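You operate a simulated robot arm through the tools that you are given. There is no shell and no other tool.

You run a simulated robot arm. Do the job below in one go: nothing can be reset, and whatever is moved stays where it is left.

## Task
Brush brown grease over the top of the clamped block, then free it and set it on the step.
Fine: from the brown pot, with the yellow brush, which goes back in its holder; pull the jaw wide open; the block goes into the gap in its row. Set down upright: what you pick out. A coat counts when it lies all over at full strength: go over it till it gets no stronger.

It is judged by the outcome, as a careful person would: the job done as asked, and still so three seconds after it is handed in. It fails if anything else is knocked over, pushed out of place, dropped, spilled or broken.

## Robot
A 6-joint arm with a two-finger gripper, fixed in place. Base frame: the origin is at the foot of the arm, x ahead of it, y to its left, z up. Readings come in mm, rad, newtons and seconds.
Its first joint turns from -2.897 to 2.897 rad. Payload 2.45 kg.
The TCP is the grasp point between the finger pads, 20 mm short of the fingertips. In the tool frame z runs along the fingers and y along their closing line. The gripper opens to 140 mm. The gripper's body begins 168 mm behind the TCP.
Orientation is that of the tool frame in the base frame, as [roll, pitch, yaw] about the fixed x, y, z axes, in that order (R = Rz(yaw) Ry(pitch) Rx(roll)). With the fingers straight down and closing along the base's y, the tool's x points along the base's -x, its y along +y and its z along -z.

## Interface
- The arm moves only by the tool drive_tool. Its argument "series" is a list of rows, each a list of 7 numbers: the shift along the tool's x, y, z in mm, then the turn, a rotation vector about the tool's x, y, z in rad, then the closure, from 0 (fully open) to 1 (shut). In form: [[tx, ty, tz, wx, wy, wz, grip], ...]. A call has 1 to 20 rows; each row shifts and turns the commanded pose from where the row before left it, along the tool's axes as they then stand. Rows are played at 5 a second. More than 50 mm and 0.15 rad between two rows, or a gripper value outside its range, and nothing of the call is played. Where a pose cannot be reached the arm comes as near as it can. A force on the tool above 40 N (or 10 N above the force at the start of the call, whichever is more), or a blocked arm, ends the call early, and 0.2 s more pass. The fingers move at their own pace (about 45 mm/s each) and stop on an object; they squeeze with about 30 N. The grip force told is the motor's: it shows also when the fingers shut on nothing. Time passes only in rows, and 0.2 s behind the last, so rows that do not move let the fingers close. The reply holds the time, the measured pose of the TCP, the force on the tool along the base axes, the opening and the grip force, in the units named above and with some noise, with the torque about the TCP (base axes, N m) and any sound that the robot's microphone picked up, and new pictures: "show" is both (left out), scene, wrist or none.
- Cameras (640 x 400 px; columns grow to the right, rows downward): "scene" is fixed at [221.1, 498.6, 1527.8]; the picture's right is [-0.09, -1.00, 0.00], its down [-0.41, 0.04, -0.91] and it looks along [0.91, -0.08, -0.41] (base axes); focal length 303 px, centre (320, 200). "wrist" rides on the gripper at [78, 11, -209] in the tool frame; the picture's right is [-0.14, 0.99, 0.00], its down [-0.92, -0.13, -0.37] and it looks along [-0.36, -0.05, 0.93] (tool axes); focal length 280 px, centre (320, 200).
- pixel_to_xyz(camera, pixels): for up to 12 pixels [column, row] of the newest picture of that camera ("zoom" is the newest enlarged one), the place [x, y, z] in the base frame of the surface seen there, good to about 2 mm. No time passes.
- inspect(camera, box): a new picture of the part [left, top, right, bottom] of that camera's present view, enlarged. No time passes.
- hand_in(): hands the job in; it is judged then, once.

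Open the gripper and draw the arm clear of the work before you hand the job in, unless the task says otherwise.

The tools are called after "Emit:" as a command line: name --pt "numbers of a row" for each row, then --argument value for the rest, lists and objects as JSON in quotes. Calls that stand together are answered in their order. drive_tool: Moves the arm, as the interface text tells. Its arguments: {"type":"object","properties":{"series":{"type":"array","items":{"type":"array","items":{"type":"number"}}},"show":{"type":"string","enum":["both","scene","wrist","none"]}},"required":["series"]} The other tools are called the same way: pixel_to_xyz (camera, pixels) gives the place of the surface under pixels of a picture; inspect (camera, box) takes an enlarged picture of a part of a camera's view; hand_in () hands the job in.

At the start:

```text
clock: 0.0
tcp_pos: [550.6, 419.0, 1391.6]
tool_rot: [-3.141, 0.002, -3.142]
wrist_force: [0.1, 0.4, 0.3]
moment: [0.0, -0.03, 0.05]
finger_gap: 140.1
finger_force: 0.1
```

scene: 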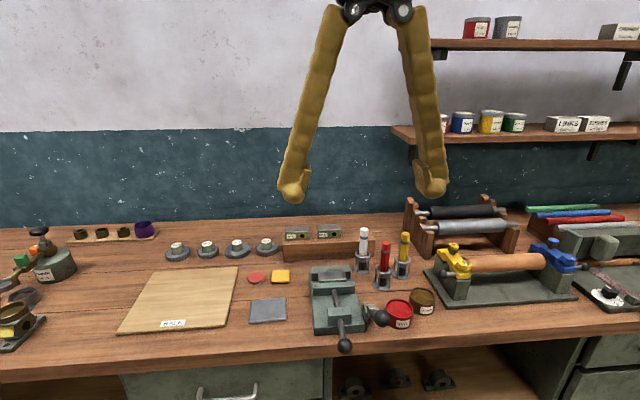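
wrist: 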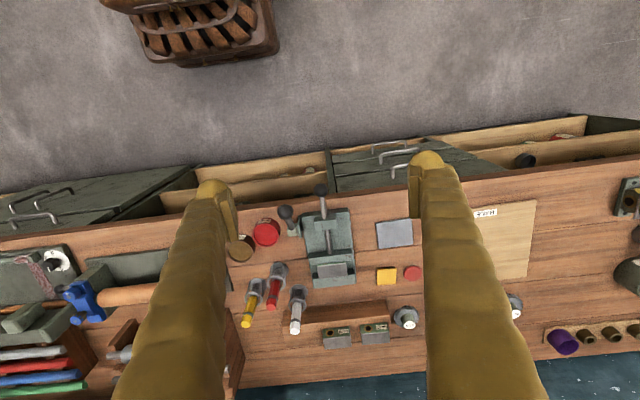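

The first pictures show the vise around scene (340,300), brushes around (363-405,260), pots at (398,312) and (423,300), and the step with two blocks near (325,245). I'll enlarge these areas to see the details.

Emit:
inspect --camera "scene" --box '[240, 210, 460, 350]'

Emit:
inspect --camera "wrist" --box '[220, 170, 420, 350]'

Emit:
inspect --camera "scene" --box '[290, 250, 400, 360]'

```text
2.86 times, centred on (350, 280) of scene
```

zoom: 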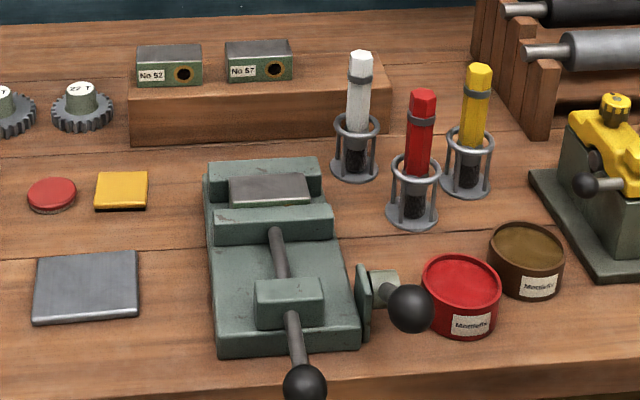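

```text
2.22 times, centred on (320, 260) of wrist
```

zoom: 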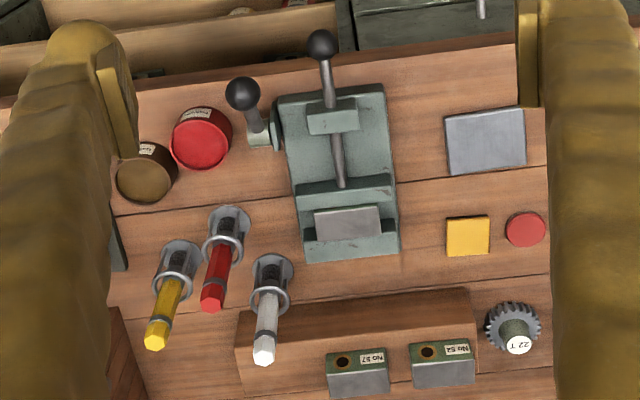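

```text
3.64 times, centred on (345, 305) of scene
```

zoom: 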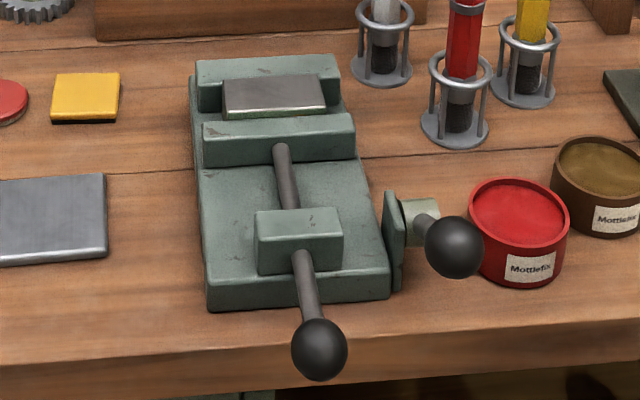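

I see the vise with a pull rod (ball at scene (345,345)) and a side lever (ball at (380,317)). I'll measure the points that matter in the newest zoom.

Emit:
pixel_to_xyz --camera "zoom" --pixels '[[320, 345], [305, 280], [285, 175], [300, 225], [455, 245], [425, 220], [392, 240], [225, 75], [325, 75], [325, 107], [228, 112], [275, 92]]'

Emit:
pixel_to_xyz --camera "zoom" --pixels '[[205, 128], [350, 118], [352, 152], [200, 60], [338, 58], [210, 305], [385, 293], [515, 215], [595, 165], [545, 205], [595, 205], [420, 35]]'

Emit:
pixel_to_xyz --camera "scene" --pixels '[[287, 228], [307, 227], [287, 237], [308, 237], [318, 227], [339, 226], [286, 244], [366, 242], [374, 236], [375, 254], [285, 258], [350, 240]]'

Emit:
inspect --camera "scene" --box '[270, 215, 390, 285]'

Emit:
inspect --camera "scene" --box '[340, 220, 440, 300]'

```text
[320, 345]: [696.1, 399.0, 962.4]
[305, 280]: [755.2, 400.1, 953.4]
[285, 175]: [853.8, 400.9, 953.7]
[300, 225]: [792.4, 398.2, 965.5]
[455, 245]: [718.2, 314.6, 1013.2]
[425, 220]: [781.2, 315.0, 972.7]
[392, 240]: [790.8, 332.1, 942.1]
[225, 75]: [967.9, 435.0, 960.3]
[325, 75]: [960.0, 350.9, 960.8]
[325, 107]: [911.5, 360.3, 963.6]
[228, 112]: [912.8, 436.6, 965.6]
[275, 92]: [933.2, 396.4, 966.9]
```

```text
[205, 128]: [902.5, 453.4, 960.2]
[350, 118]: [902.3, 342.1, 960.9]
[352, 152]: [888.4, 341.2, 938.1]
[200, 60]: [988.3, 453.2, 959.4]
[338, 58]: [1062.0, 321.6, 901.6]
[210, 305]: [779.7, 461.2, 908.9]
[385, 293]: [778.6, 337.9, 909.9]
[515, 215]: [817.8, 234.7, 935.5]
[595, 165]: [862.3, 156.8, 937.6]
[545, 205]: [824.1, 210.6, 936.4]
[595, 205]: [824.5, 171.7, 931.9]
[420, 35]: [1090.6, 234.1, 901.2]
```

```text
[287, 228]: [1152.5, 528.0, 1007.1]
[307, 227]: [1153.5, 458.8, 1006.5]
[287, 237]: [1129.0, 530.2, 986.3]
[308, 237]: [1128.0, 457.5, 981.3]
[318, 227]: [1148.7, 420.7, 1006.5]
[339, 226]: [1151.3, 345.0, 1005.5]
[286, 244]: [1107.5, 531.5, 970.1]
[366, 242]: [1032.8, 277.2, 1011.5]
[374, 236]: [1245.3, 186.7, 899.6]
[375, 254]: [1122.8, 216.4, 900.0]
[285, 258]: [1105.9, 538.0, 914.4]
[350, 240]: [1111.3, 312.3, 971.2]
```

```text
5.33 times, centred on (330, 250) of scene
```

zoom: 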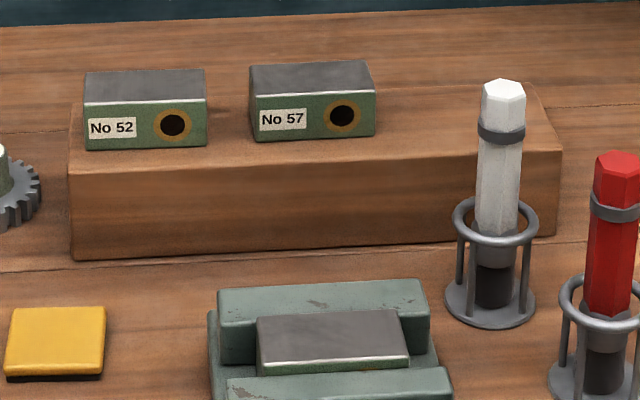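

```text
5.00 times, centred on (390, 260) of scene
```

zoom: 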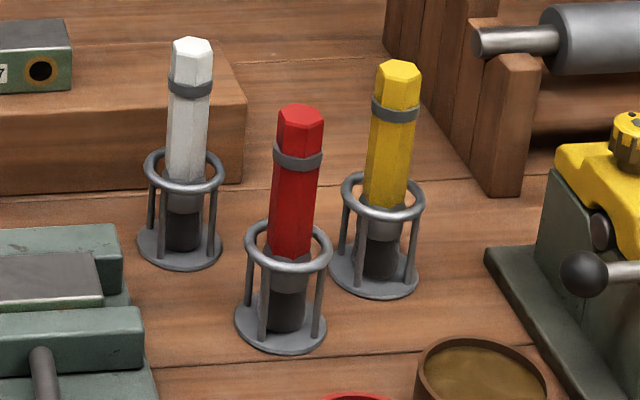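

The step row runs along y with No 52 at y≈494 and No 57 at y≈383, so the gap lies near y≈272. I measure the brushes and their holders in the zoom now.

Emit:
pixel_to_xyz --camera "zoom" --pixels '[[400, 70], [394, 112], [388, 190], [380, 265], [347, 208], [423, 208], [375, 292], [382, 230], [418, 65], [375, 200], [412, 200], [392, 222]]'

Emit:
pixel_to_xyz --camera "zoom" --pixels '[[300, 115], [298, 160], [285, 310], [332, 250], [245, 250], [278, 345], [195, 50], [185, 235], [180, 262], [228, 170], [240, 130], [480, 375]]'

Emit:
inspect --camera "scene" --box '[370, 225, 430, 285]'

Emit:
inspect --camera "scene" --box '[355, 270, 445, 340]'

```text
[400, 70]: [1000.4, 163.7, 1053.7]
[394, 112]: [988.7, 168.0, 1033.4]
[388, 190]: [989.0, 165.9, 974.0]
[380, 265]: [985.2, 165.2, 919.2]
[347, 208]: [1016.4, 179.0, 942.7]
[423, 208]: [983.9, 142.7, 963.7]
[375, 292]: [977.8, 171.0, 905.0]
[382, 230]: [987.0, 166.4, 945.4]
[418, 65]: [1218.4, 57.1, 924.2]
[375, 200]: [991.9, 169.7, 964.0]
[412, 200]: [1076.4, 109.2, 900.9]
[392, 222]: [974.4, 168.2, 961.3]
```

```text
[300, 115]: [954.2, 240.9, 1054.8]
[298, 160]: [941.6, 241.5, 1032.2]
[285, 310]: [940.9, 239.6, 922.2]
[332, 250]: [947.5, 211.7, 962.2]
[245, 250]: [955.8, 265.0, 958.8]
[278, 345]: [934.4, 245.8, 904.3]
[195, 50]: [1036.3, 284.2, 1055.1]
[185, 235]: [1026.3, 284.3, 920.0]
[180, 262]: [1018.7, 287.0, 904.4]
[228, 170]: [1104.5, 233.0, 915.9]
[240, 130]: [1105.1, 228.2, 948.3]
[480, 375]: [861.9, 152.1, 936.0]
```

```text
6.67 times, centred on (400, 255) of scene
```

zoom: 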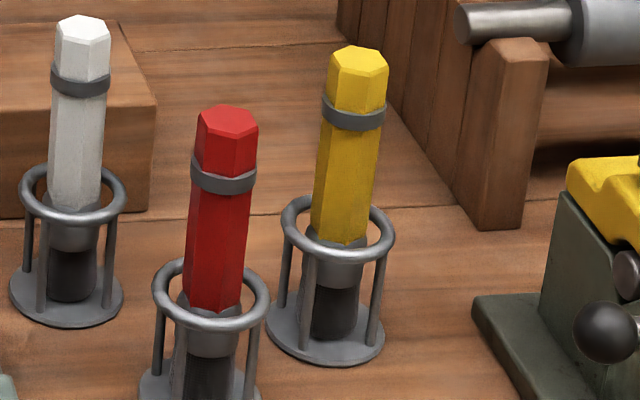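

```text
5.71 times, centred on (400, 305) of scene
```

zoom: 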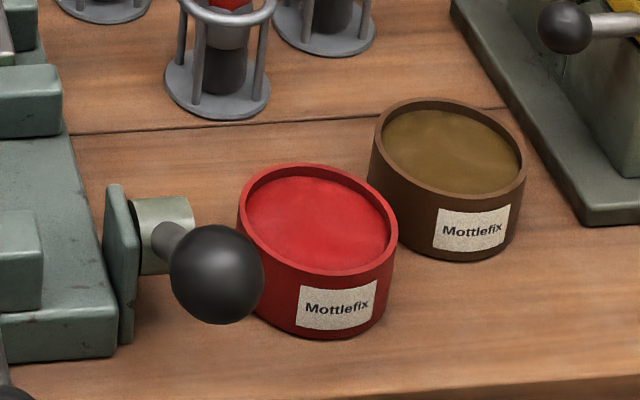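

The yellow brush stands at about (1000,165) with its top at z≈1055; ring at z≈963. I tilt the tool outward by 0.6 rad for reach, half close the fingers and go above the brush at z≈1150.

Emit:
drive_tool --pt "0 0 0 0 -0.15 0 0.5" --pt "0 0 0 0 -0.15 0 0.5" --pt "0 0 0 0 -0.15 0 0.5" --pt "0 0 0 0 -0.15 0 0.5" --pt "-16.75 -18.14 32.36 0 0 0 0.5" --pt "-16.75 -18.14 32.36 0 0 0 0.5" --pt "-16.75 -18.14 32.36 0 0 0 0.5" --pt "-16.75 -18.14 32.36 0 0 0 0.5" --pt "-16.75 -18.14 32.36 0 0 0 0.5" --pt "-16.75 -18.14 32.36 0 0 0 0.5" --pt "-16.75 -18.14 32.36 0 0 0 0.5" --pt "-16.75 -18.14 32.36 0 0 0 0.5" --pt "-16.75 -18.14 32.36 0 0 0 0.5" --pt "-16.75 -18.14 32.36 0 0 0 0.5" --pt "-16.75 -18.14 32.36 0 0 0 0.5" --pt "-16.75 -18.14 32.36 0 0 0 0.5" --pt "-16.75 -18.14 32.36 0 0 0 0.5" --pt "-16.75 -18.14 32.36 0 0 0 0.5" --pt "0 0 0 0 0 0 0.5"

```text
clock: 4.0
tcp_pos: [1002.9, 165.1, 1149.5]
tool_rot: [-3.141, 0.601, -3.141]
wrist_force: [-0.4, 0.7, -0.3]
moment: [-0.01, 0.02, -0.02]
finger_gap: 69.7
finger_force: 0.0
```

scene: 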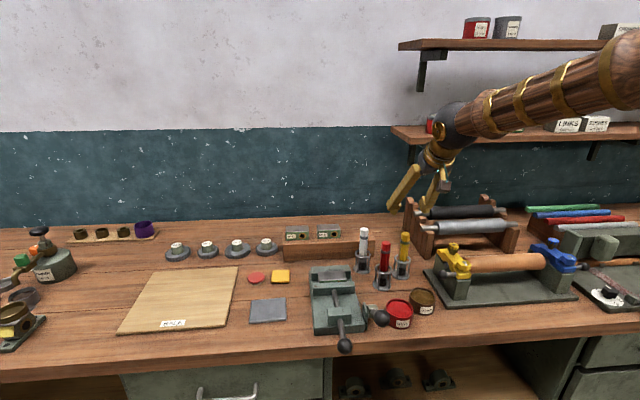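
wrist: 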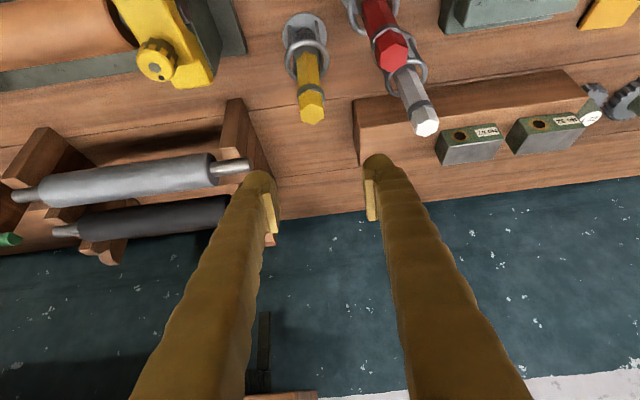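

The pose was reached. I verify the brush top with the wrist camera, at pixel (312,108), and nearby objects.

Emit:
pixel_to_xyz --camera "wrist" --pixels '[[312, 110], [300, 110], [325, 108], [312, 122], [314, 98], [298, 75], [318, 72], [306, 60], [426, 128], [395, 55], [246, 165], [270, 195]]'

Emit:
inspect --camera "wrist" --box '[240, 0, 460, 140]'

```text
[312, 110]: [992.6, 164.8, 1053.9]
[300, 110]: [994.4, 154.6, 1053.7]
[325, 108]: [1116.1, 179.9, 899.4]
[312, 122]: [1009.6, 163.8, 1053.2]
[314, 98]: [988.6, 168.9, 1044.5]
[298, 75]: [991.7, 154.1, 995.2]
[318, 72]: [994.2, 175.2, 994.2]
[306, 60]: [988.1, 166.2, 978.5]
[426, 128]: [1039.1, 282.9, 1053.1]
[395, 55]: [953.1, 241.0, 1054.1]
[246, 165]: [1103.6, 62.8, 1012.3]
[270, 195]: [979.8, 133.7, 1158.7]
```

```text
2.86 times, centred on (350, 70) of wrist
```

zoom: 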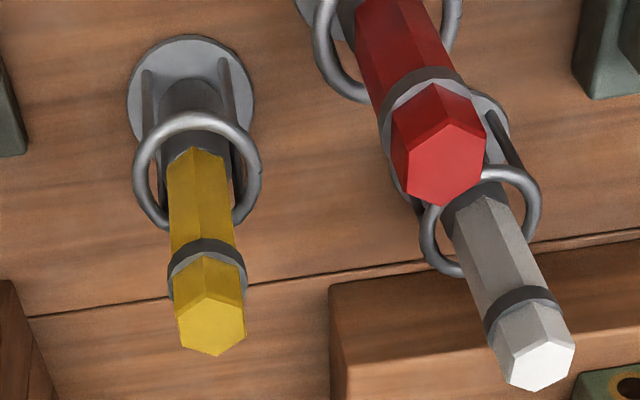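

The brush axis is at (1000,164.5) and the fingers straddle it. I go straight down to z≈1003 (below the band) and close.

Emit:
drive_tool --pt "14.13 -0.1 19.9 0 0 0 0.5" --pt "14.13 -0.1 19.9 0 0 0 0.5" --pt "14.13 -0.1 19.9 0 0 0 0.5" --pt "14.13 -0.1 19.9 0 0 0 0.5" --pt "14.13 -0.1 19.9 0 0 0 0.5" --pt "14.13 -0.1 19.9 0 0 0 0.5" --pt "0 0 0 0 0 0 0.5" --pt "0 0 0 0 0 0 0.5"

```text
clock: 5.8
tcp_pos: [999.4, 164.4, 1004.6]
tool_rot: [-3.141, 0.601, -3.141]
wrist_force: [0.3, -0.2, 0.1]
moment: [0.0, 0.0, -0.02]
finger_gap: 70.0
finger_force: 0.1
```

scene: 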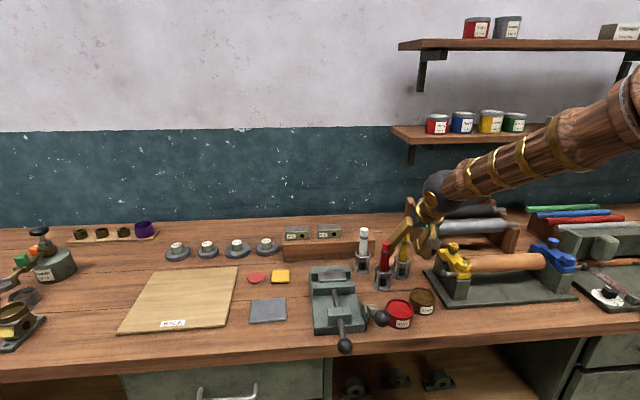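
wrist: 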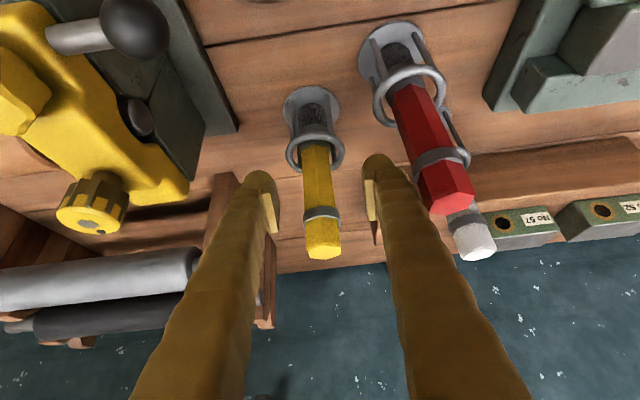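

The fingers straddle the yellow handle (320,200). Closing now.

Emit:
drive_tool --pt "0 0 0 0 0 0 0.7" --pt "0 0 0 0 0 0 0.85" --pt "0 0 0 0 0 0 0.9" --pt "0 0 0 0 0 0 0.95" --pt "0 0 0 0 0 0 1" --pt "0 0 0 0 0 0 1" --show "wrist"

Emit:
inspect --camera "wrist" --box '[240, 60, 400, 280]'

```text
clock: 7.2
tcp_pos: [1000.9, 165.8, 1004.5]
tool_rot: [-3.142, 0.601, -3.141]
wrist_force: [0.1, -0.6, 0.0]
moment: [-0.02, -0.01, -0.02]
finger_gap: 25.0
finger_force: 30.2
```

wrist: 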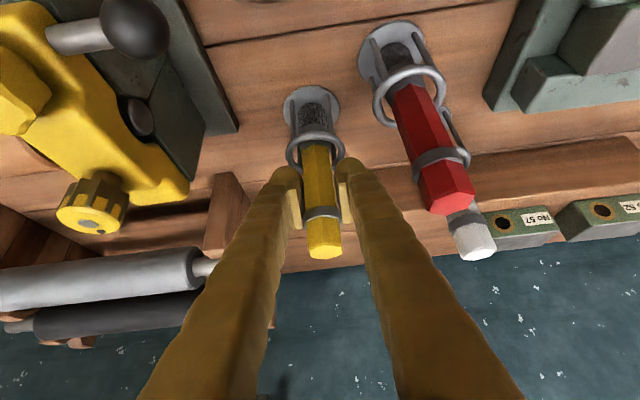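

```text
1.82 times, centred on (320, 170) of wrist
```

zoom: 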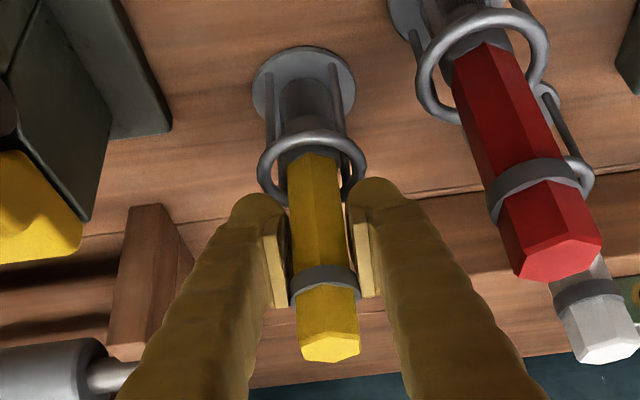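

The grip holds the handle at 25 mm with 30 N. I lift straight up 110 mm.

Emit:
drive_tool --pt "-6.2 0 -9.08 0 0 0 1" --pt "-6.2 0 -9.08 0 0 0 1" --pt "-12.42 0 -18.16 0 0 0 1" --pt "-12.42 0 -18.16 0 0 0 1" --pt "-12.42 0 -18.16 0 0 0 1" --pt "-12.42 0 -18.16 0 0 0 1" --pt "0 0 0 0 0 0 1"

Emit:
inspect --camera "scene" --box '[350, 200, 450, 320]'

Emit:
inspect --camera "wrist" --box '[240, 60, 400, 280]'

```text
clock: 8.8
tcp_pos: [999.5, 165.9, 1113.7]
tool_rot: [3.141, 0.601, 3.141]
wrist_force: [0.0, 0.7, -0.4]
moment: [0.01, 0.04, -0.01]
finger_gap: 25.3
finger_force: 30.6
```

scene: 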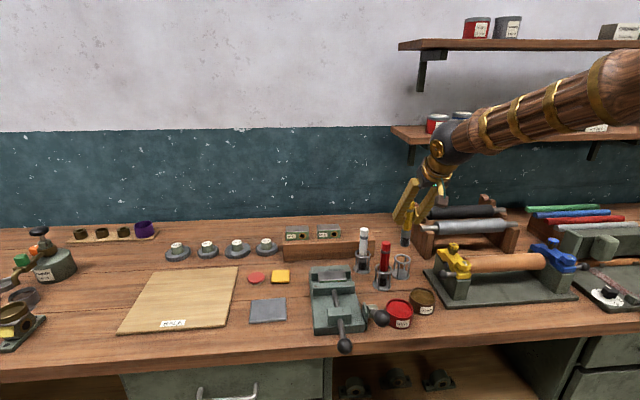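
wrist: 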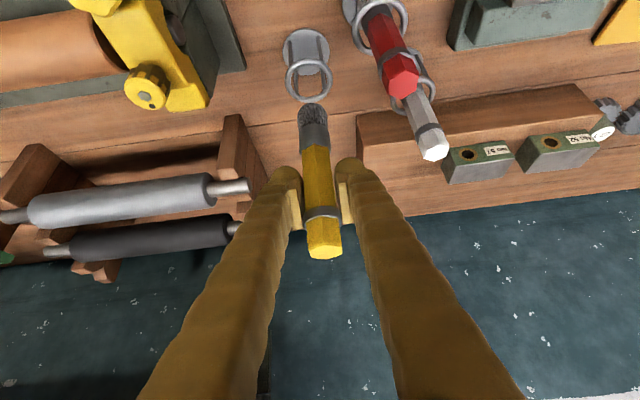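

```text
3.33 times, centred on (400, 260) of scene
```

zoom: 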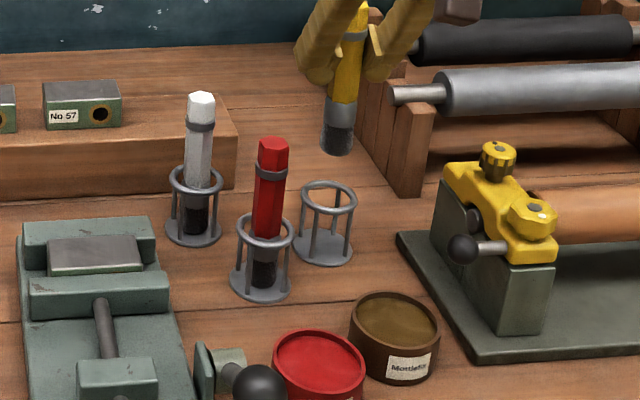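

```text
1.82 times, centred on (320, 170) of wrist
```

zoom: 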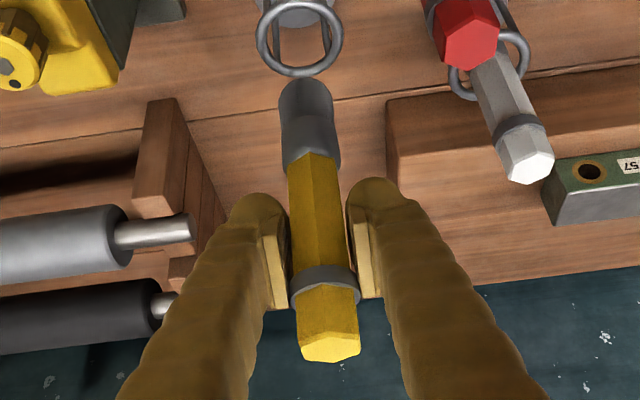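

The brush is out of its holder. I re-inspect the scene to measure the brush bottom, pot and block top.

Emit:
inspect --camera "scene" --box '[350, 200, 450, 320]'

Emit:
pixel_to_xyz --camera "zoom" --pixels '[[336, 153], [336, 130], [350, 315], [439, 325], [395, 293], [395, 347], [395, 320], [370, 305], [420, 335], [325, 185], [325, 212], [322, 262]]'

Emit:
pixel_to_xyz --camera "zoom" --pixels '[[300, 198], [356, 198], [48, 241], [48, 265], [130, 237], [140, 262], [90, 250], [145, 268], [52, 273], [95, 255], [285, 380], [463, 250]]'

```text
3.33 times, centred on (400, 260) of scene
```

zoom: 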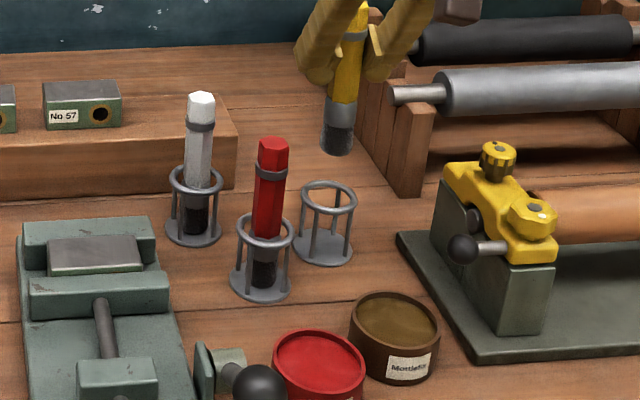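

```text
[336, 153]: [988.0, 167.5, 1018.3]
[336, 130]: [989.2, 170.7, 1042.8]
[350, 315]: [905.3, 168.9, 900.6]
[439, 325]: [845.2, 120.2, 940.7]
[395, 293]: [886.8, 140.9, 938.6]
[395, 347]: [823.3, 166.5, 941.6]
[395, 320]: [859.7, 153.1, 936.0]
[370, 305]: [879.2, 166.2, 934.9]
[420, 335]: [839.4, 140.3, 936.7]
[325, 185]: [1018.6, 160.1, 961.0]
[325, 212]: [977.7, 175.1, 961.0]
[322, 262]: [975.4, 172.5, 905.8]
```

```text
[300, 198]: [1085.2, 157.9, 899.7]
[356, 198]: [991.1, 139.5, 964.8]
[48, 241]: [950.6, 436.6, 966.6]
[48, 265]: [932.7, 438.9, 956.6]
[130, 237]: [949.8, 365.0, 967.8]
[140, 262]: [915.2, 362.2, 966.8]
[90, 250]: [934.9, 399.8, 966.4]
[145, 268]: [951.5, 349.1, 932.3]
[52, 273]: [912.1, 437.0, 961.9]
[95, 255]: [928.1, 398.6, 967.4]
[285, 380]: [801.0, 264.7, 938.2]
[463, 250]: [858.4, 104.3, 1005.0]
```

The brush bottom is about 97.5 mm below the TCP; the brown pot centre is at about (856,153) with grease at z≈936. I move above the pot, slightly on the +y side to stay off the ball lever at (866,104).

Emit:
drive_tool --pt "24.35 -1.4 -16.66 0 0 0 1" --pt "24.35 -1.4 -16.66 0 0 0 1" --pt "24.35 -1.4 -16.66 0 0 0 1" --pt "24.35 -1.4 -16.66 0 0 0 1" --pt "24.35 -1.4 -16.66 0 0 0 1" --pt "8.63 0 12.6 0 0 0 1" --pt "8.63 0 12.6 0 0 0 1" --pt "0 0 0 0 0 0 1"

Emit:
inspect --camera "wrist" --box '[220, 0, 460, 280]'

Emit:
inspect --camera "scene" --box '[350, 220, 480, 340]'

```text
clock: 10.6
tcp_pos: [849.1, 158.2, 1086.7]
tool_rot: [-3.141, 0.599, -3.14]
wrist_force: [-1.4, -0.1, -0.7]
moment: [-0.01, 0.03, 0.03]
finger_gap: 25.1
finger_force: 30.1
```

scene: 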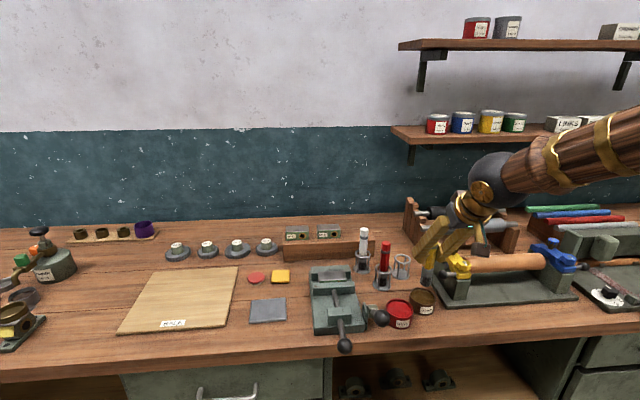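
wrist: 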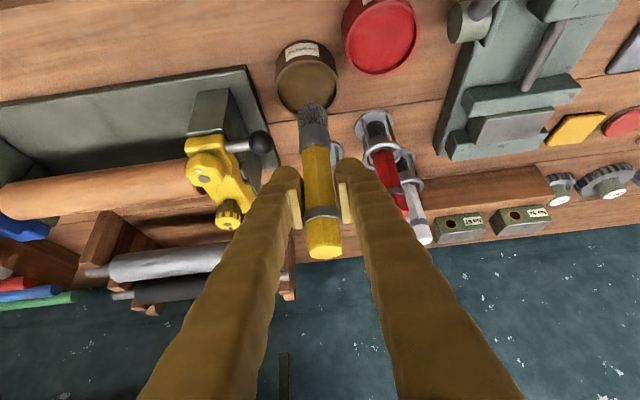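

```text
1.43 times, centred on (340, 140) of wrist
```

zoom: 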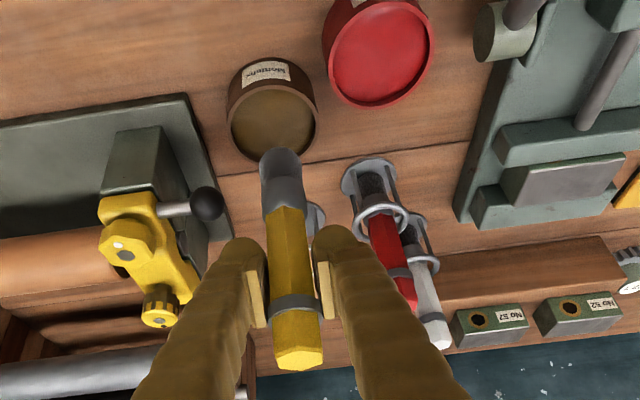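

```text
3.33 times, centred on (415, 280) of scene
```

zoom: 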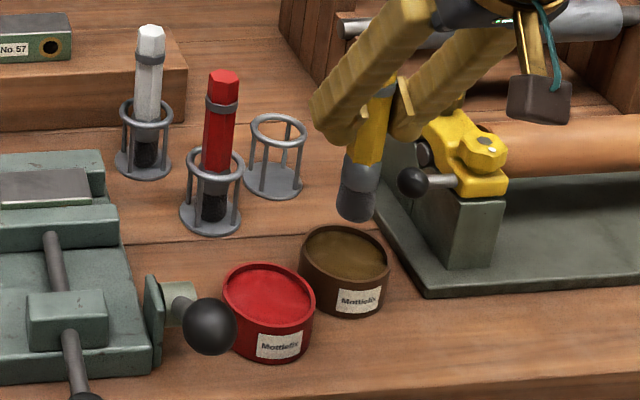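

The brush hangs over the pot. I measure the pot rim, lever ball and brush tip with the wrist picture.

Emit:
pixel_to_xyz --camera "wrist" --pixels '[[278, 82], [337, 78], [308, 60], [300, 105], [310, 75], [260, 142], [270, 142], [311, 106], [297, 190], [270, 175], [290, 62], [325, 60]]'

Emit:
pixel_to_xyz --camera "zoom" --pixels '[[355, 218], [345, 232], [343, 229], [299, 265], [389, 270], [344, 290], [335, 255], [412, 182], [400, 140], [410, 135], [403, 190], [372, 200]]'

```text
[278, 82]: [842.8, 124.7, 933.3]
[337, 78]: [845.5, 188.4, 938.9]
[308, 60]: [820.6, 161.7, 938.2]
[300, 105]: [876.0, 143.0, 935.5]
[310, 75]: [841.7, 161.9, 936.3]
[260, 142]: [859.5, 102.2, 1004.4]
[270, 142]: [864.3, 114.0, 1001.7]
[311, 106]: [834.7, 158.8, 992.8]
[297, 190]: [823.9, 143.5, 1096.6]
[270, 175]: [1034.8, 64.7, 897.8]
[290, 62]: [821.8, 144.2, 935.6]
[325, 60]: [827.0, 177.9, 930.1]
```

```text
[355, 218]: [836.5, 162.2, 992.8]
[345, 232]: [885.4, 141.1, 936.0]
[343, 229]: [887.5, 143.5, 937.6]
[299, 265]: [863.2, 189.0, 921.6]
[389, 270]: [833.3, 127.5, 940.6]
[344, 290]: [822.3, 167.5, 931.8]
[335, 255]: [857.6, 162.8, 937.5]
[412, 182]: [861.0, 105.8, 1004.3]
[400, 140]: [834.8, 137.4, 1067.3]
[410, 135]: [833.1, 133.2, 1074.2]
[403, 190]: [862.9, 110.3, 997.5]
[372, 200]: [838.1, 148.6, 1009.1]
```

Pot centre is about (854,156) and the bristle tip is at z≈989. I dip to about 10 mm under the grease surface.

Emit:
drive_tool --pt "5.5 0 8.95 0 0 0 1" --pt "5.5 0 8.95 0 0 0 1" --pt "5.5 0 8.95 0 0 0 1" --pt "5.5 0 8.95 0 0 0 1" --pt "5.5 0 8.95 0 0 0 1" --pt "5.5 0 8.95 0 0 0 1" --pt "0 0 0 0 0 0 1"

Emit:
inspect --camera "scene" --box '[350, 220, 480, 340]'

```text
clock: 12.2
tcp_pos: [854.5, 159.6, 1022.1]
tool_rot: [3.14, 0.603, 3.141]
wrist_force: [4.4, -1.1, 27.8]
moment: [-0.03, -0.29, 0.02]
finger_gap: 25.4
finger_force: 29.8
```

scene: 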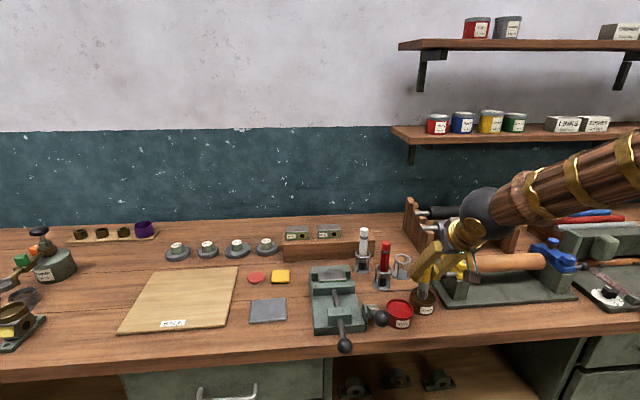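
wrist: 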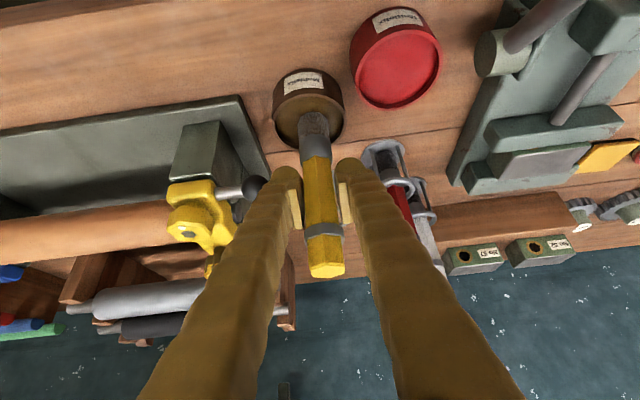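

```text
3.33 times, centred on (415, 280) of scene
```

zoom: 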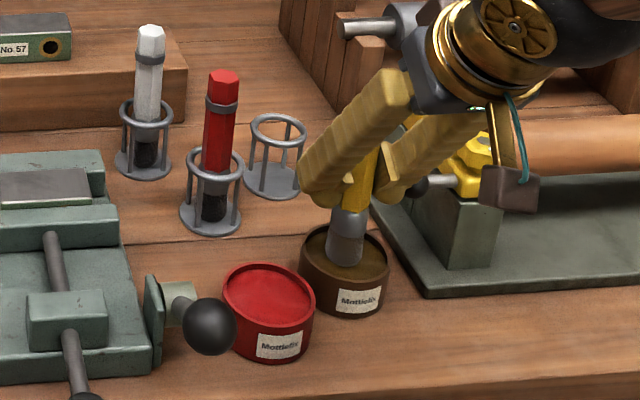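

The force rose to 28 N upward, so the brush meets resistance and may have turned slightly in the grip. I lift 60 mm and look at it.

Emit:
drive_tool --pt "-2.8 0 -4.1 0 0 0 1" --pt "-2.8 0 -4.1 0 0 0 1" --pt "-9 0 -13.2 0 0 0 1" --pt "-9 0 -13.2 0 0 0 1" --pt "-9 0 -13.2 0 0 0 1" --pt "0 0 0 0 0 0 1"

Emit:
inspect --camera "wrist" --box '[240, 60, 400, 280]'

Emit:
inspect --camera "scene" --box '[380, 230, 460, 320]'

```text
clock: 13.6
tcp_pos: [853.2, 159.0, 1078.9]
tool_rot: [3.141, 0.6, 3.141]
wrist_force: [0.6, -0.5, -1.0]
moment: [0.0, 0.01, -0.01]
finger_gap: 25.1
finger_force: 29.6
```

scene: 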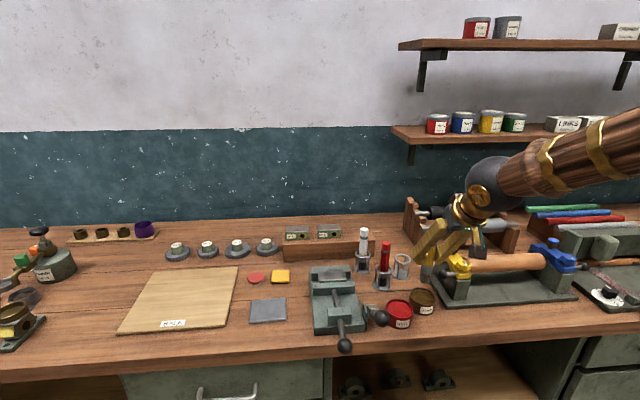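
wrist: 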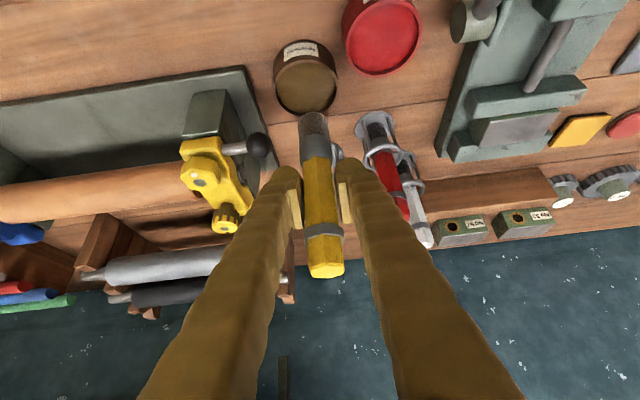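

```text
1.82 times, centred on (320, 170) of wrist
```

zoom: 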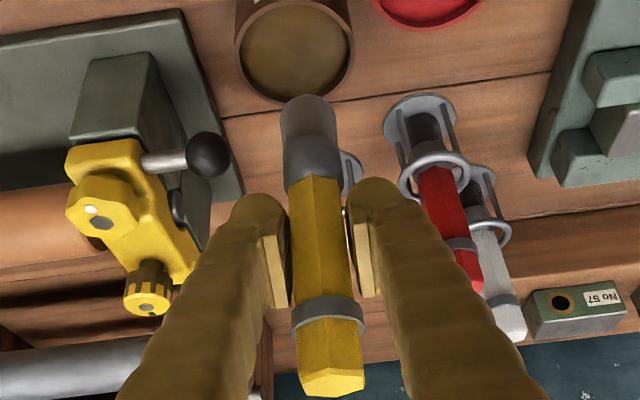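

```text
4.44 times, centred on (420, 275) of scene
```

zoom: 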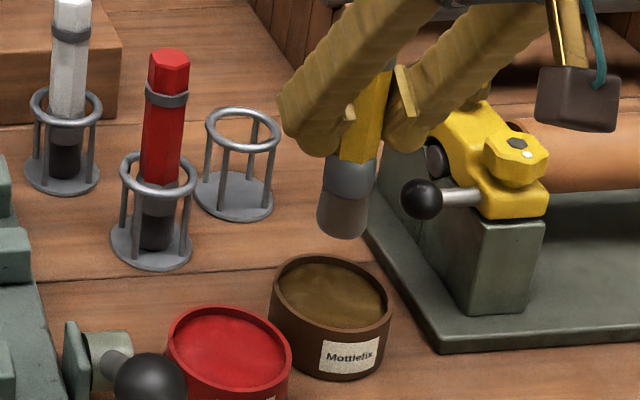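

The brush slid up in the grip somewhat and now its bristles look coated brown. I measure its top, band and tip to learn its pose in hand.

Emit:
pixel_to_xyz --camera "wrist" --pixels '[[324, 270], [313, 268], [336, 268], [322, 227], [318, 190], [315, 140], [313, 118], [318, 170]]'

Emit:
pixel_to_xyz --camera "zoom" --pixels '[[340, 238], [345, 210], [350, 180], [353, 150], [322, 215], [367, 225], [360, 155], [341, 226]]'

```text
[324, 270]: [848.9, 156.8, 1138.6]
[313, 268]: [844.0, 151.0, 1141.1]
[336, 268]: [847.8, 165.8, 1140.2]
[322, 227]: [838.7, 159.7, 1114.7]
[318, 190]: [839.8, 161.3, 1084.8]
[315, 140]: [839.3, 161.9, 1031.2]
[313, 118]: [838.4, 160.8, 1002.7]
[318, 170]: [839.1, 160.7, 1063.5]
```

```text
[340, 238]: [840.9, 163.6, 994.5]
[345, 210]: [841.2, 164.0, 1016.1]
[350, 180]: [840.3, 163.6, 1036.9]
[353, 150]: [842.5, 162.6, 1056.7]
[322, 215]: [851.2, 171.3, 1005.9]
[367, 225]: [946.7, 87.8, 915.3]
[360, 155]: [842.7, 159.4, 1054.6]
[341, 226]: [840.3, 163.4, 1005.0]
```

The brush slid up 11 mm, so its tip is now 86 mm below the TCP and it is still upright; the grease face acts firm at z≈936. I carry it over the block at (936,397).

Emit:
drive_tool --pt "-12.7 0 -18.55 0 0 0 1" --pt "-12.7 0 -18.55 0 0 0 1" --pt "-8.56 29.75 5.86 0 0 0 1" --pt "-8.56 29.75 5.86 0 0 0 1" --pt "-8.56 29.75 5.86 0 0 0 1" --pt "-8.56 29.75 5.86 0 0 0 1" --pt "-8.56 29.75 5.86 0 0 0 1" --pt "-8.56 29.75 5.86 0 0 0 1" --pt "-8.56 29.75 5.86 0 0 0 1" --pt "-8.56 29.75 5.86 0 0 0 1" --pt "0 0 0 0 0 0 1"

Emit:
inspect --camera "wrist" --box '[230, 20, 410, 280]'

Emit:
inspect --camera "scene" --box '[290, 200, 400, 360]'

```text
clock: 16.0
tcp_pos: [936.7, 396.9, 1123.3]
tool_rot: [3.141, 0.599, -3.141]
wrist_force: [0.3, 0.0, -0.9]
moment: [0.0, -0.01, 0.01]
finger_gap: 24.9
finger_force: 30.0
```

scene: 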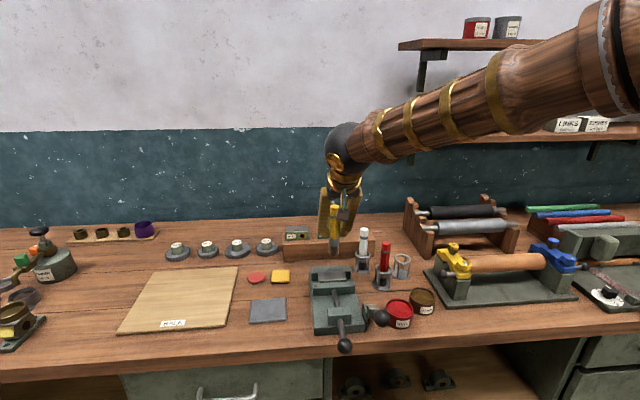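
wrist: 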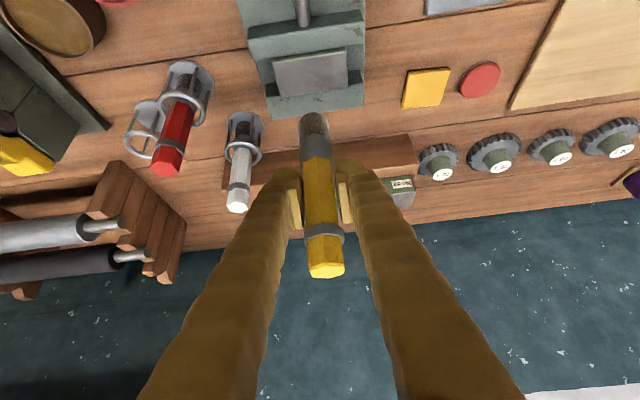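

```text
1.54 times, centred on (320, 150) of wrist
```

zoom: 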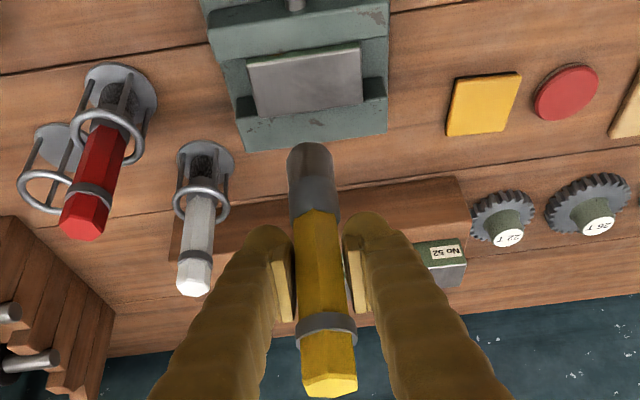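

```text
2.50 times, centred on (345, 280) of scene
```

zoom: 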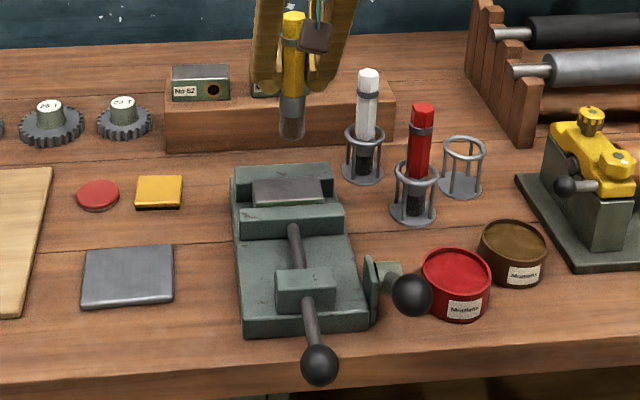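

Now I measure the block top's corners in the wrist view (quad near (273..348, 48..97)) to plan the strokes.

Emit:
pixel_to_xyz --camera "wrist" --pixels '[[273, 63], [345, 51], [349, 83], [279, 95], [310, 73], [275, 66], [343, 54], [346, 82], [281, 92], [290, 108], [300, 40], [330, 88]]'

Emit:
pixel_to_xyz --camera "zoom" --pixels '[[291, 137], [255, 183], [325, 181], [252, 200], [325, 203], [290, 110], [290, 130], [305, 120]]'

```text
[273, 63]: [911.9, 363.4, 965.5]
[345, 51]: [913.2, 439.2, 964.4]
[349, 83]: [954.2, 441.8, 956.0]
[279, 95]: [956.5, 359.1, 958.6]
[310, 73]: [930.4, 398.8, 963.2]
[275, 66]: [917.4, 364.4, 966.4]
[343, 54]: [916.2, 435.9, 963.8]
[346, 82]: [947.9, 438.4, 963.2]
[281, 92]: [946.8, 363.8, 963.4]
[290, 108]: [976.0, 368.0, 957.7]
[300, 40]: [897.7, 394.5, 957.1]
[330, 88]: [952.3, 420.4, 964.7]
```

```text
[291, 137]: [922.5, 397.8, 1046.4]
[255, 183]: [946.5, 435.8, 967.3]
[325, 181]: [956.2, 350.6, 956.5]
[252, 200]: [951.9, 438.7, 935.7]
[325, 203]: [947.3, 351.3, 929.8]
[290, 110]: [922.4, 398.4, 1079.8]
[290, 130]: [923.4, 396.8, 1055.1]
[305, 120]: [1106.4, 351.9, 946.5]
```

The block top spans x≈912–950, y≈361–439, z≈965. I lower the brush towards the near right corner (918,364), just about to touch.

Emit:
drive_tool --pt "13.45 -8.5 11.4 0 0 0 1" --pt "13.45 -8.5 11.4 0 0 0 1" --pt "13.45 -8.5 11.4 0 0 0 1" --pt "13.45 -8.5 11.4 0 0 0 1" --pt "0.565 0 0.825 0 0 0 1" --pt "0.565 0 0.825 0 0 0 1" --pt "0 0 0 0 0 0 1" --show "scene"

Emit:
inspect --camera "scene" --box '[300, 240, 380, 310]'

```text
clock: 17.6
tcp_pos: [918.1, 362.7, 1054.2]
tool_rot: [-3.141, 0.601, 3.142]
wrist_force: [0.1, -0.3, -0.8]
moment: [-0.01, -0.01, -0.04]
finger_gap: 24.8
finger_force: 29.8
```

scene: 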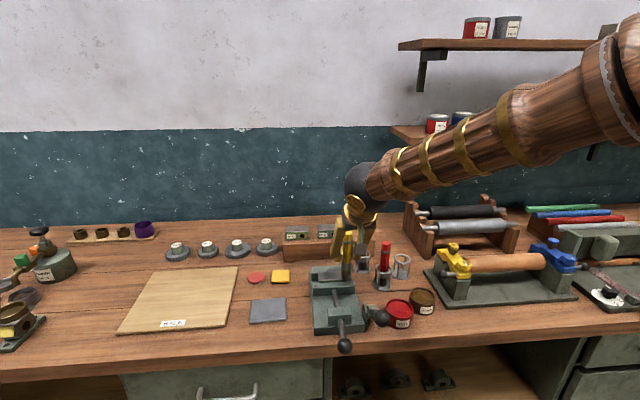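

```text
5.71 times, centred on (340, 275) of scene
```

zoom: 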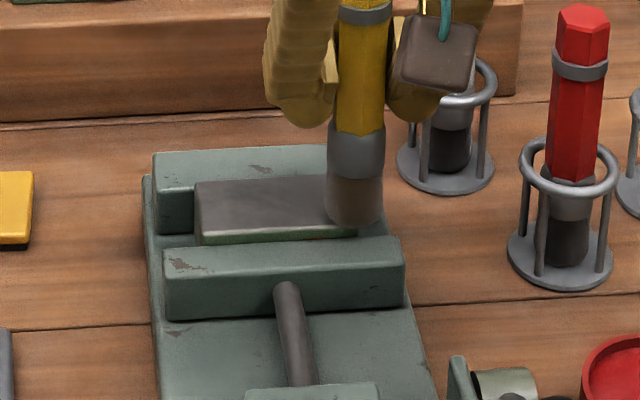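

No contact yet (force ~0) and the tip sits over the near-right corner. I step down 1 mm at a time for four rows.

Emit:
drive_tool --pt "0.565 1.5 0.825 0 0 0 1" --pt "0.565 0 0.825 0 0 0 1" --pt "0.565 0 0.825 0 0 0 1" --pt "0 0 0 0 0 0 1" --show "none"

```text
clock: 18.6
tcp_pos: [918.4, 364.5, 1052.5]
tool_rot: [3.14, 0.601, 3.14]
wrist_force: [3.4, -2.3, 13.7]
moment: [-0.05, -0.34, 0.0]
finger_gap: 25.2
finger_force: 30.1
```

Contact at TCP z≈1052 with about 14 N. I stroke over the top in three passes along y at x≈918, 931 and 944.

Emit:
drive_tool --pt "0 12 0 0 0 0 1" --pt "0 12 0 0 0 0 1" --pt "0 12 0 0 0 0 1" --pt "0 12 0 0 0 0 1" --pt "0 12 0 0 0 0 1" --pt "0 12 0 0 0 0 1" --pt "-10.7 0 7.3 0 0 0 1" --pt "0 -12 0 0 0 0 1" --pt "0 -12 0 0 0 0 1" --pt "0 -12 0 0 0 0 1" --pt "0 -12 0 0 0 0 1" --pt "0 -12 0 0 0 0 1" --pt "0 -12 0 0 0 0 1" --pt "-9.5 0 6.5 0 0 0 1" --pt "0 12 0 0 0 0 1" --pt "0 12 0 0 0 0 1" --pt "0 12 0 0 0 0 1" --pt "0 12 0 0 0 0 1" --pt "0 12 0 0 0 0 1" --pt "0 12 0 0 0 0 1" --show "both"

Emit:
inspect --camera "scene" --box '[300, 240, 380, 310]'

Emit:
inspect --camera "wrist" --box '[230, 40, 410, 280]'

```text
clock: 22.8
tcp_pos: [942.0, 435.4, 1051.5]
tool_rot: [3.142, 0.601, -3.141]
wrist_force: [0.4, -0.2, -0.2]
moment: [-0.03, -0.01, 0.02]
finger_gap: 25.5
finger_force: 30.1
```

scene: 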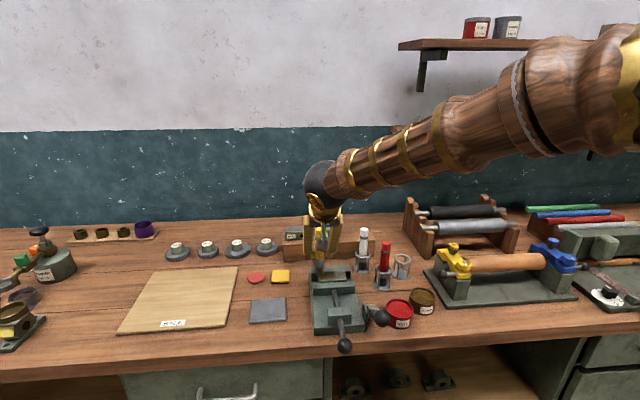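
wrist: 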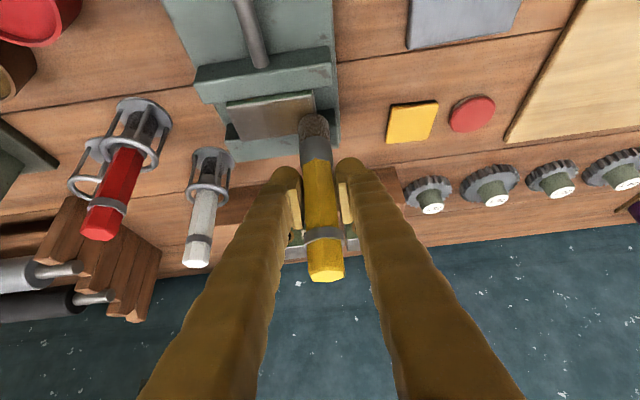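

```text
5.71 times, centred on (340, 275) of scene
```

zoom: 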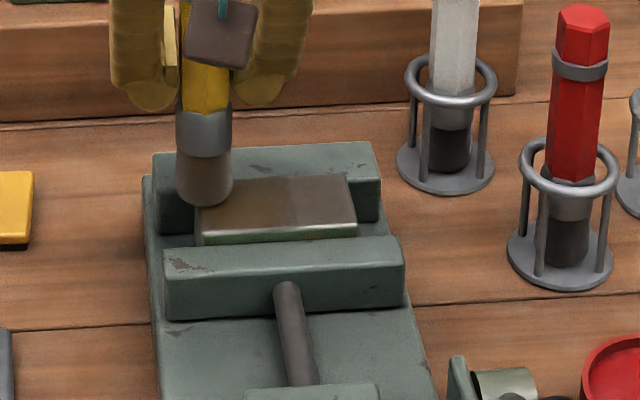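

```text
1.67 times, centred on (320, 160) of wrist
```

zoom: 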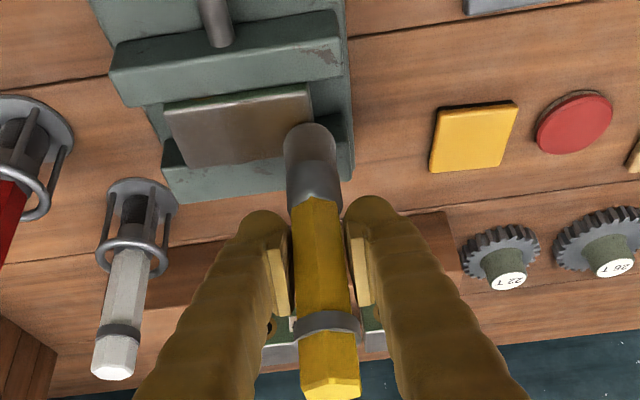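

A light brown coat shows, strongest at the right. Force is near zero now, so I lower 1.2 mm and retrace the three passes.

Emit:
drive_tool --pt "0.68 0 1.0 0 0 0 1" --pt "0 -12 0 0 0 0 1" --pt "0 -12 0 0 0 0 1" --pt "0 -12 0 0 0 0 1" --pt "0 -12 0 0 0 0 1" --pt "0 -12 0 0 0 0 1" --pt "0 -12 0 0 0 0 1" --pt "9.5 0 -6.5 0 0 0 1" --pt "0 12 0 0 0 0 1" --pt "0 12 0 0 0 0 1" --pt "0 12 0 0 0 0 1" --pt "0 12 0 0 0 0 1" --pt "0 12 0 0 0 0 1" --pt "0 12 0 0 0 0 1" --pt "10.7 0 -7.3 0 0 0 1" --pt "0 -18 0 0 0 0 1" --pt "0 -18 0 0 0 0 1" --pt "0 -18 0 0 0 0 1" --pt "0 -18 0 0 0 0 1" --pt "0 0 0 0 0 0 1" --show "both"

Emit:
inspect --camera "scene" --box '[300, 240, 380, 310]'

Emit:
inspect --camera "wrist" --box '[230, 40, 410, 280]'

```text
clock: 27.0
tcp_pos: [917.8, 364.5, 1050.1]
tool_rot: [3.141, 0.6, -3.139]
wrist_force: [0.4, -0.8, -0.6]
moment: [0.02, -0.04, 0.01]
finger_gap: 25.0
finger_force: 30.6
```

scene: 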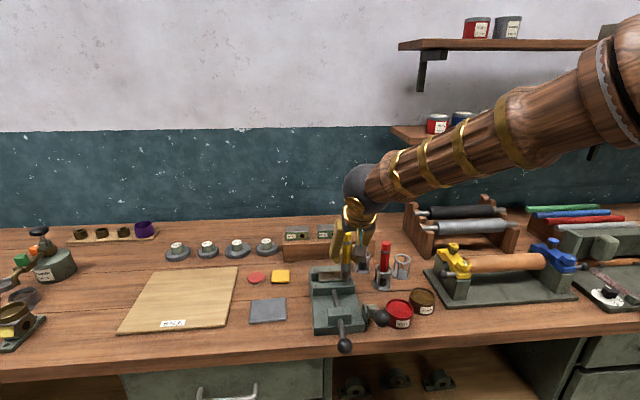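
wrist: 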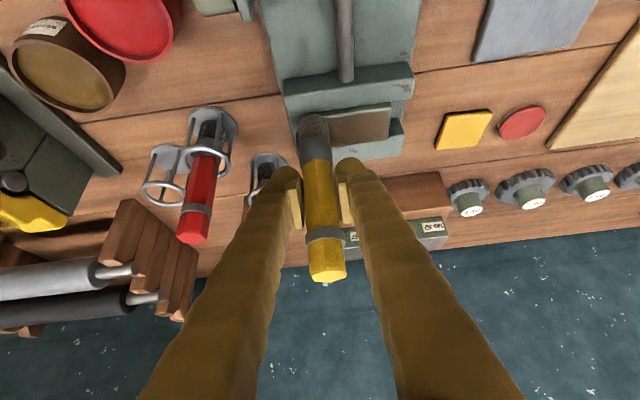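

```text
5.71 times, centred on (340, 275) of scene
```

zoom: 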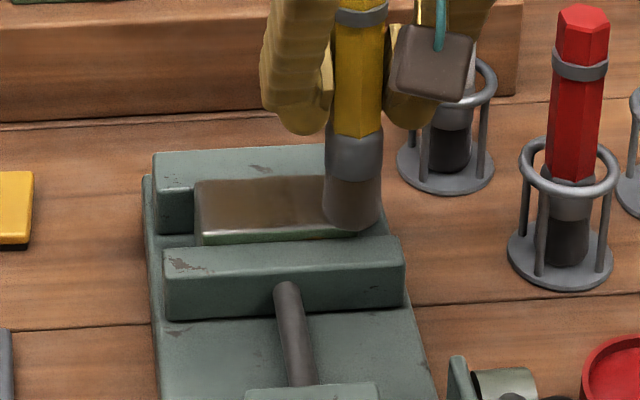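

```text
1.67 times, centred on (320, 160) of wrist
```

zoom: 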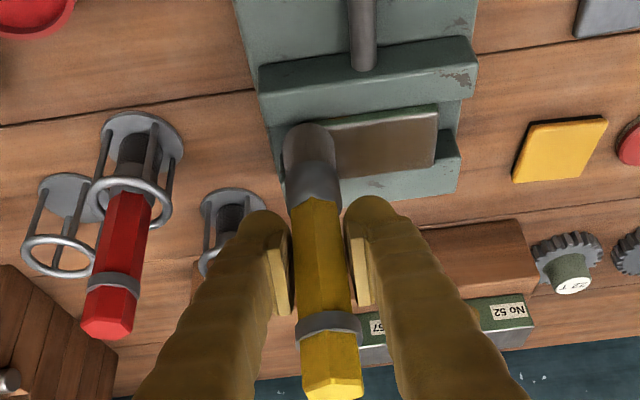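

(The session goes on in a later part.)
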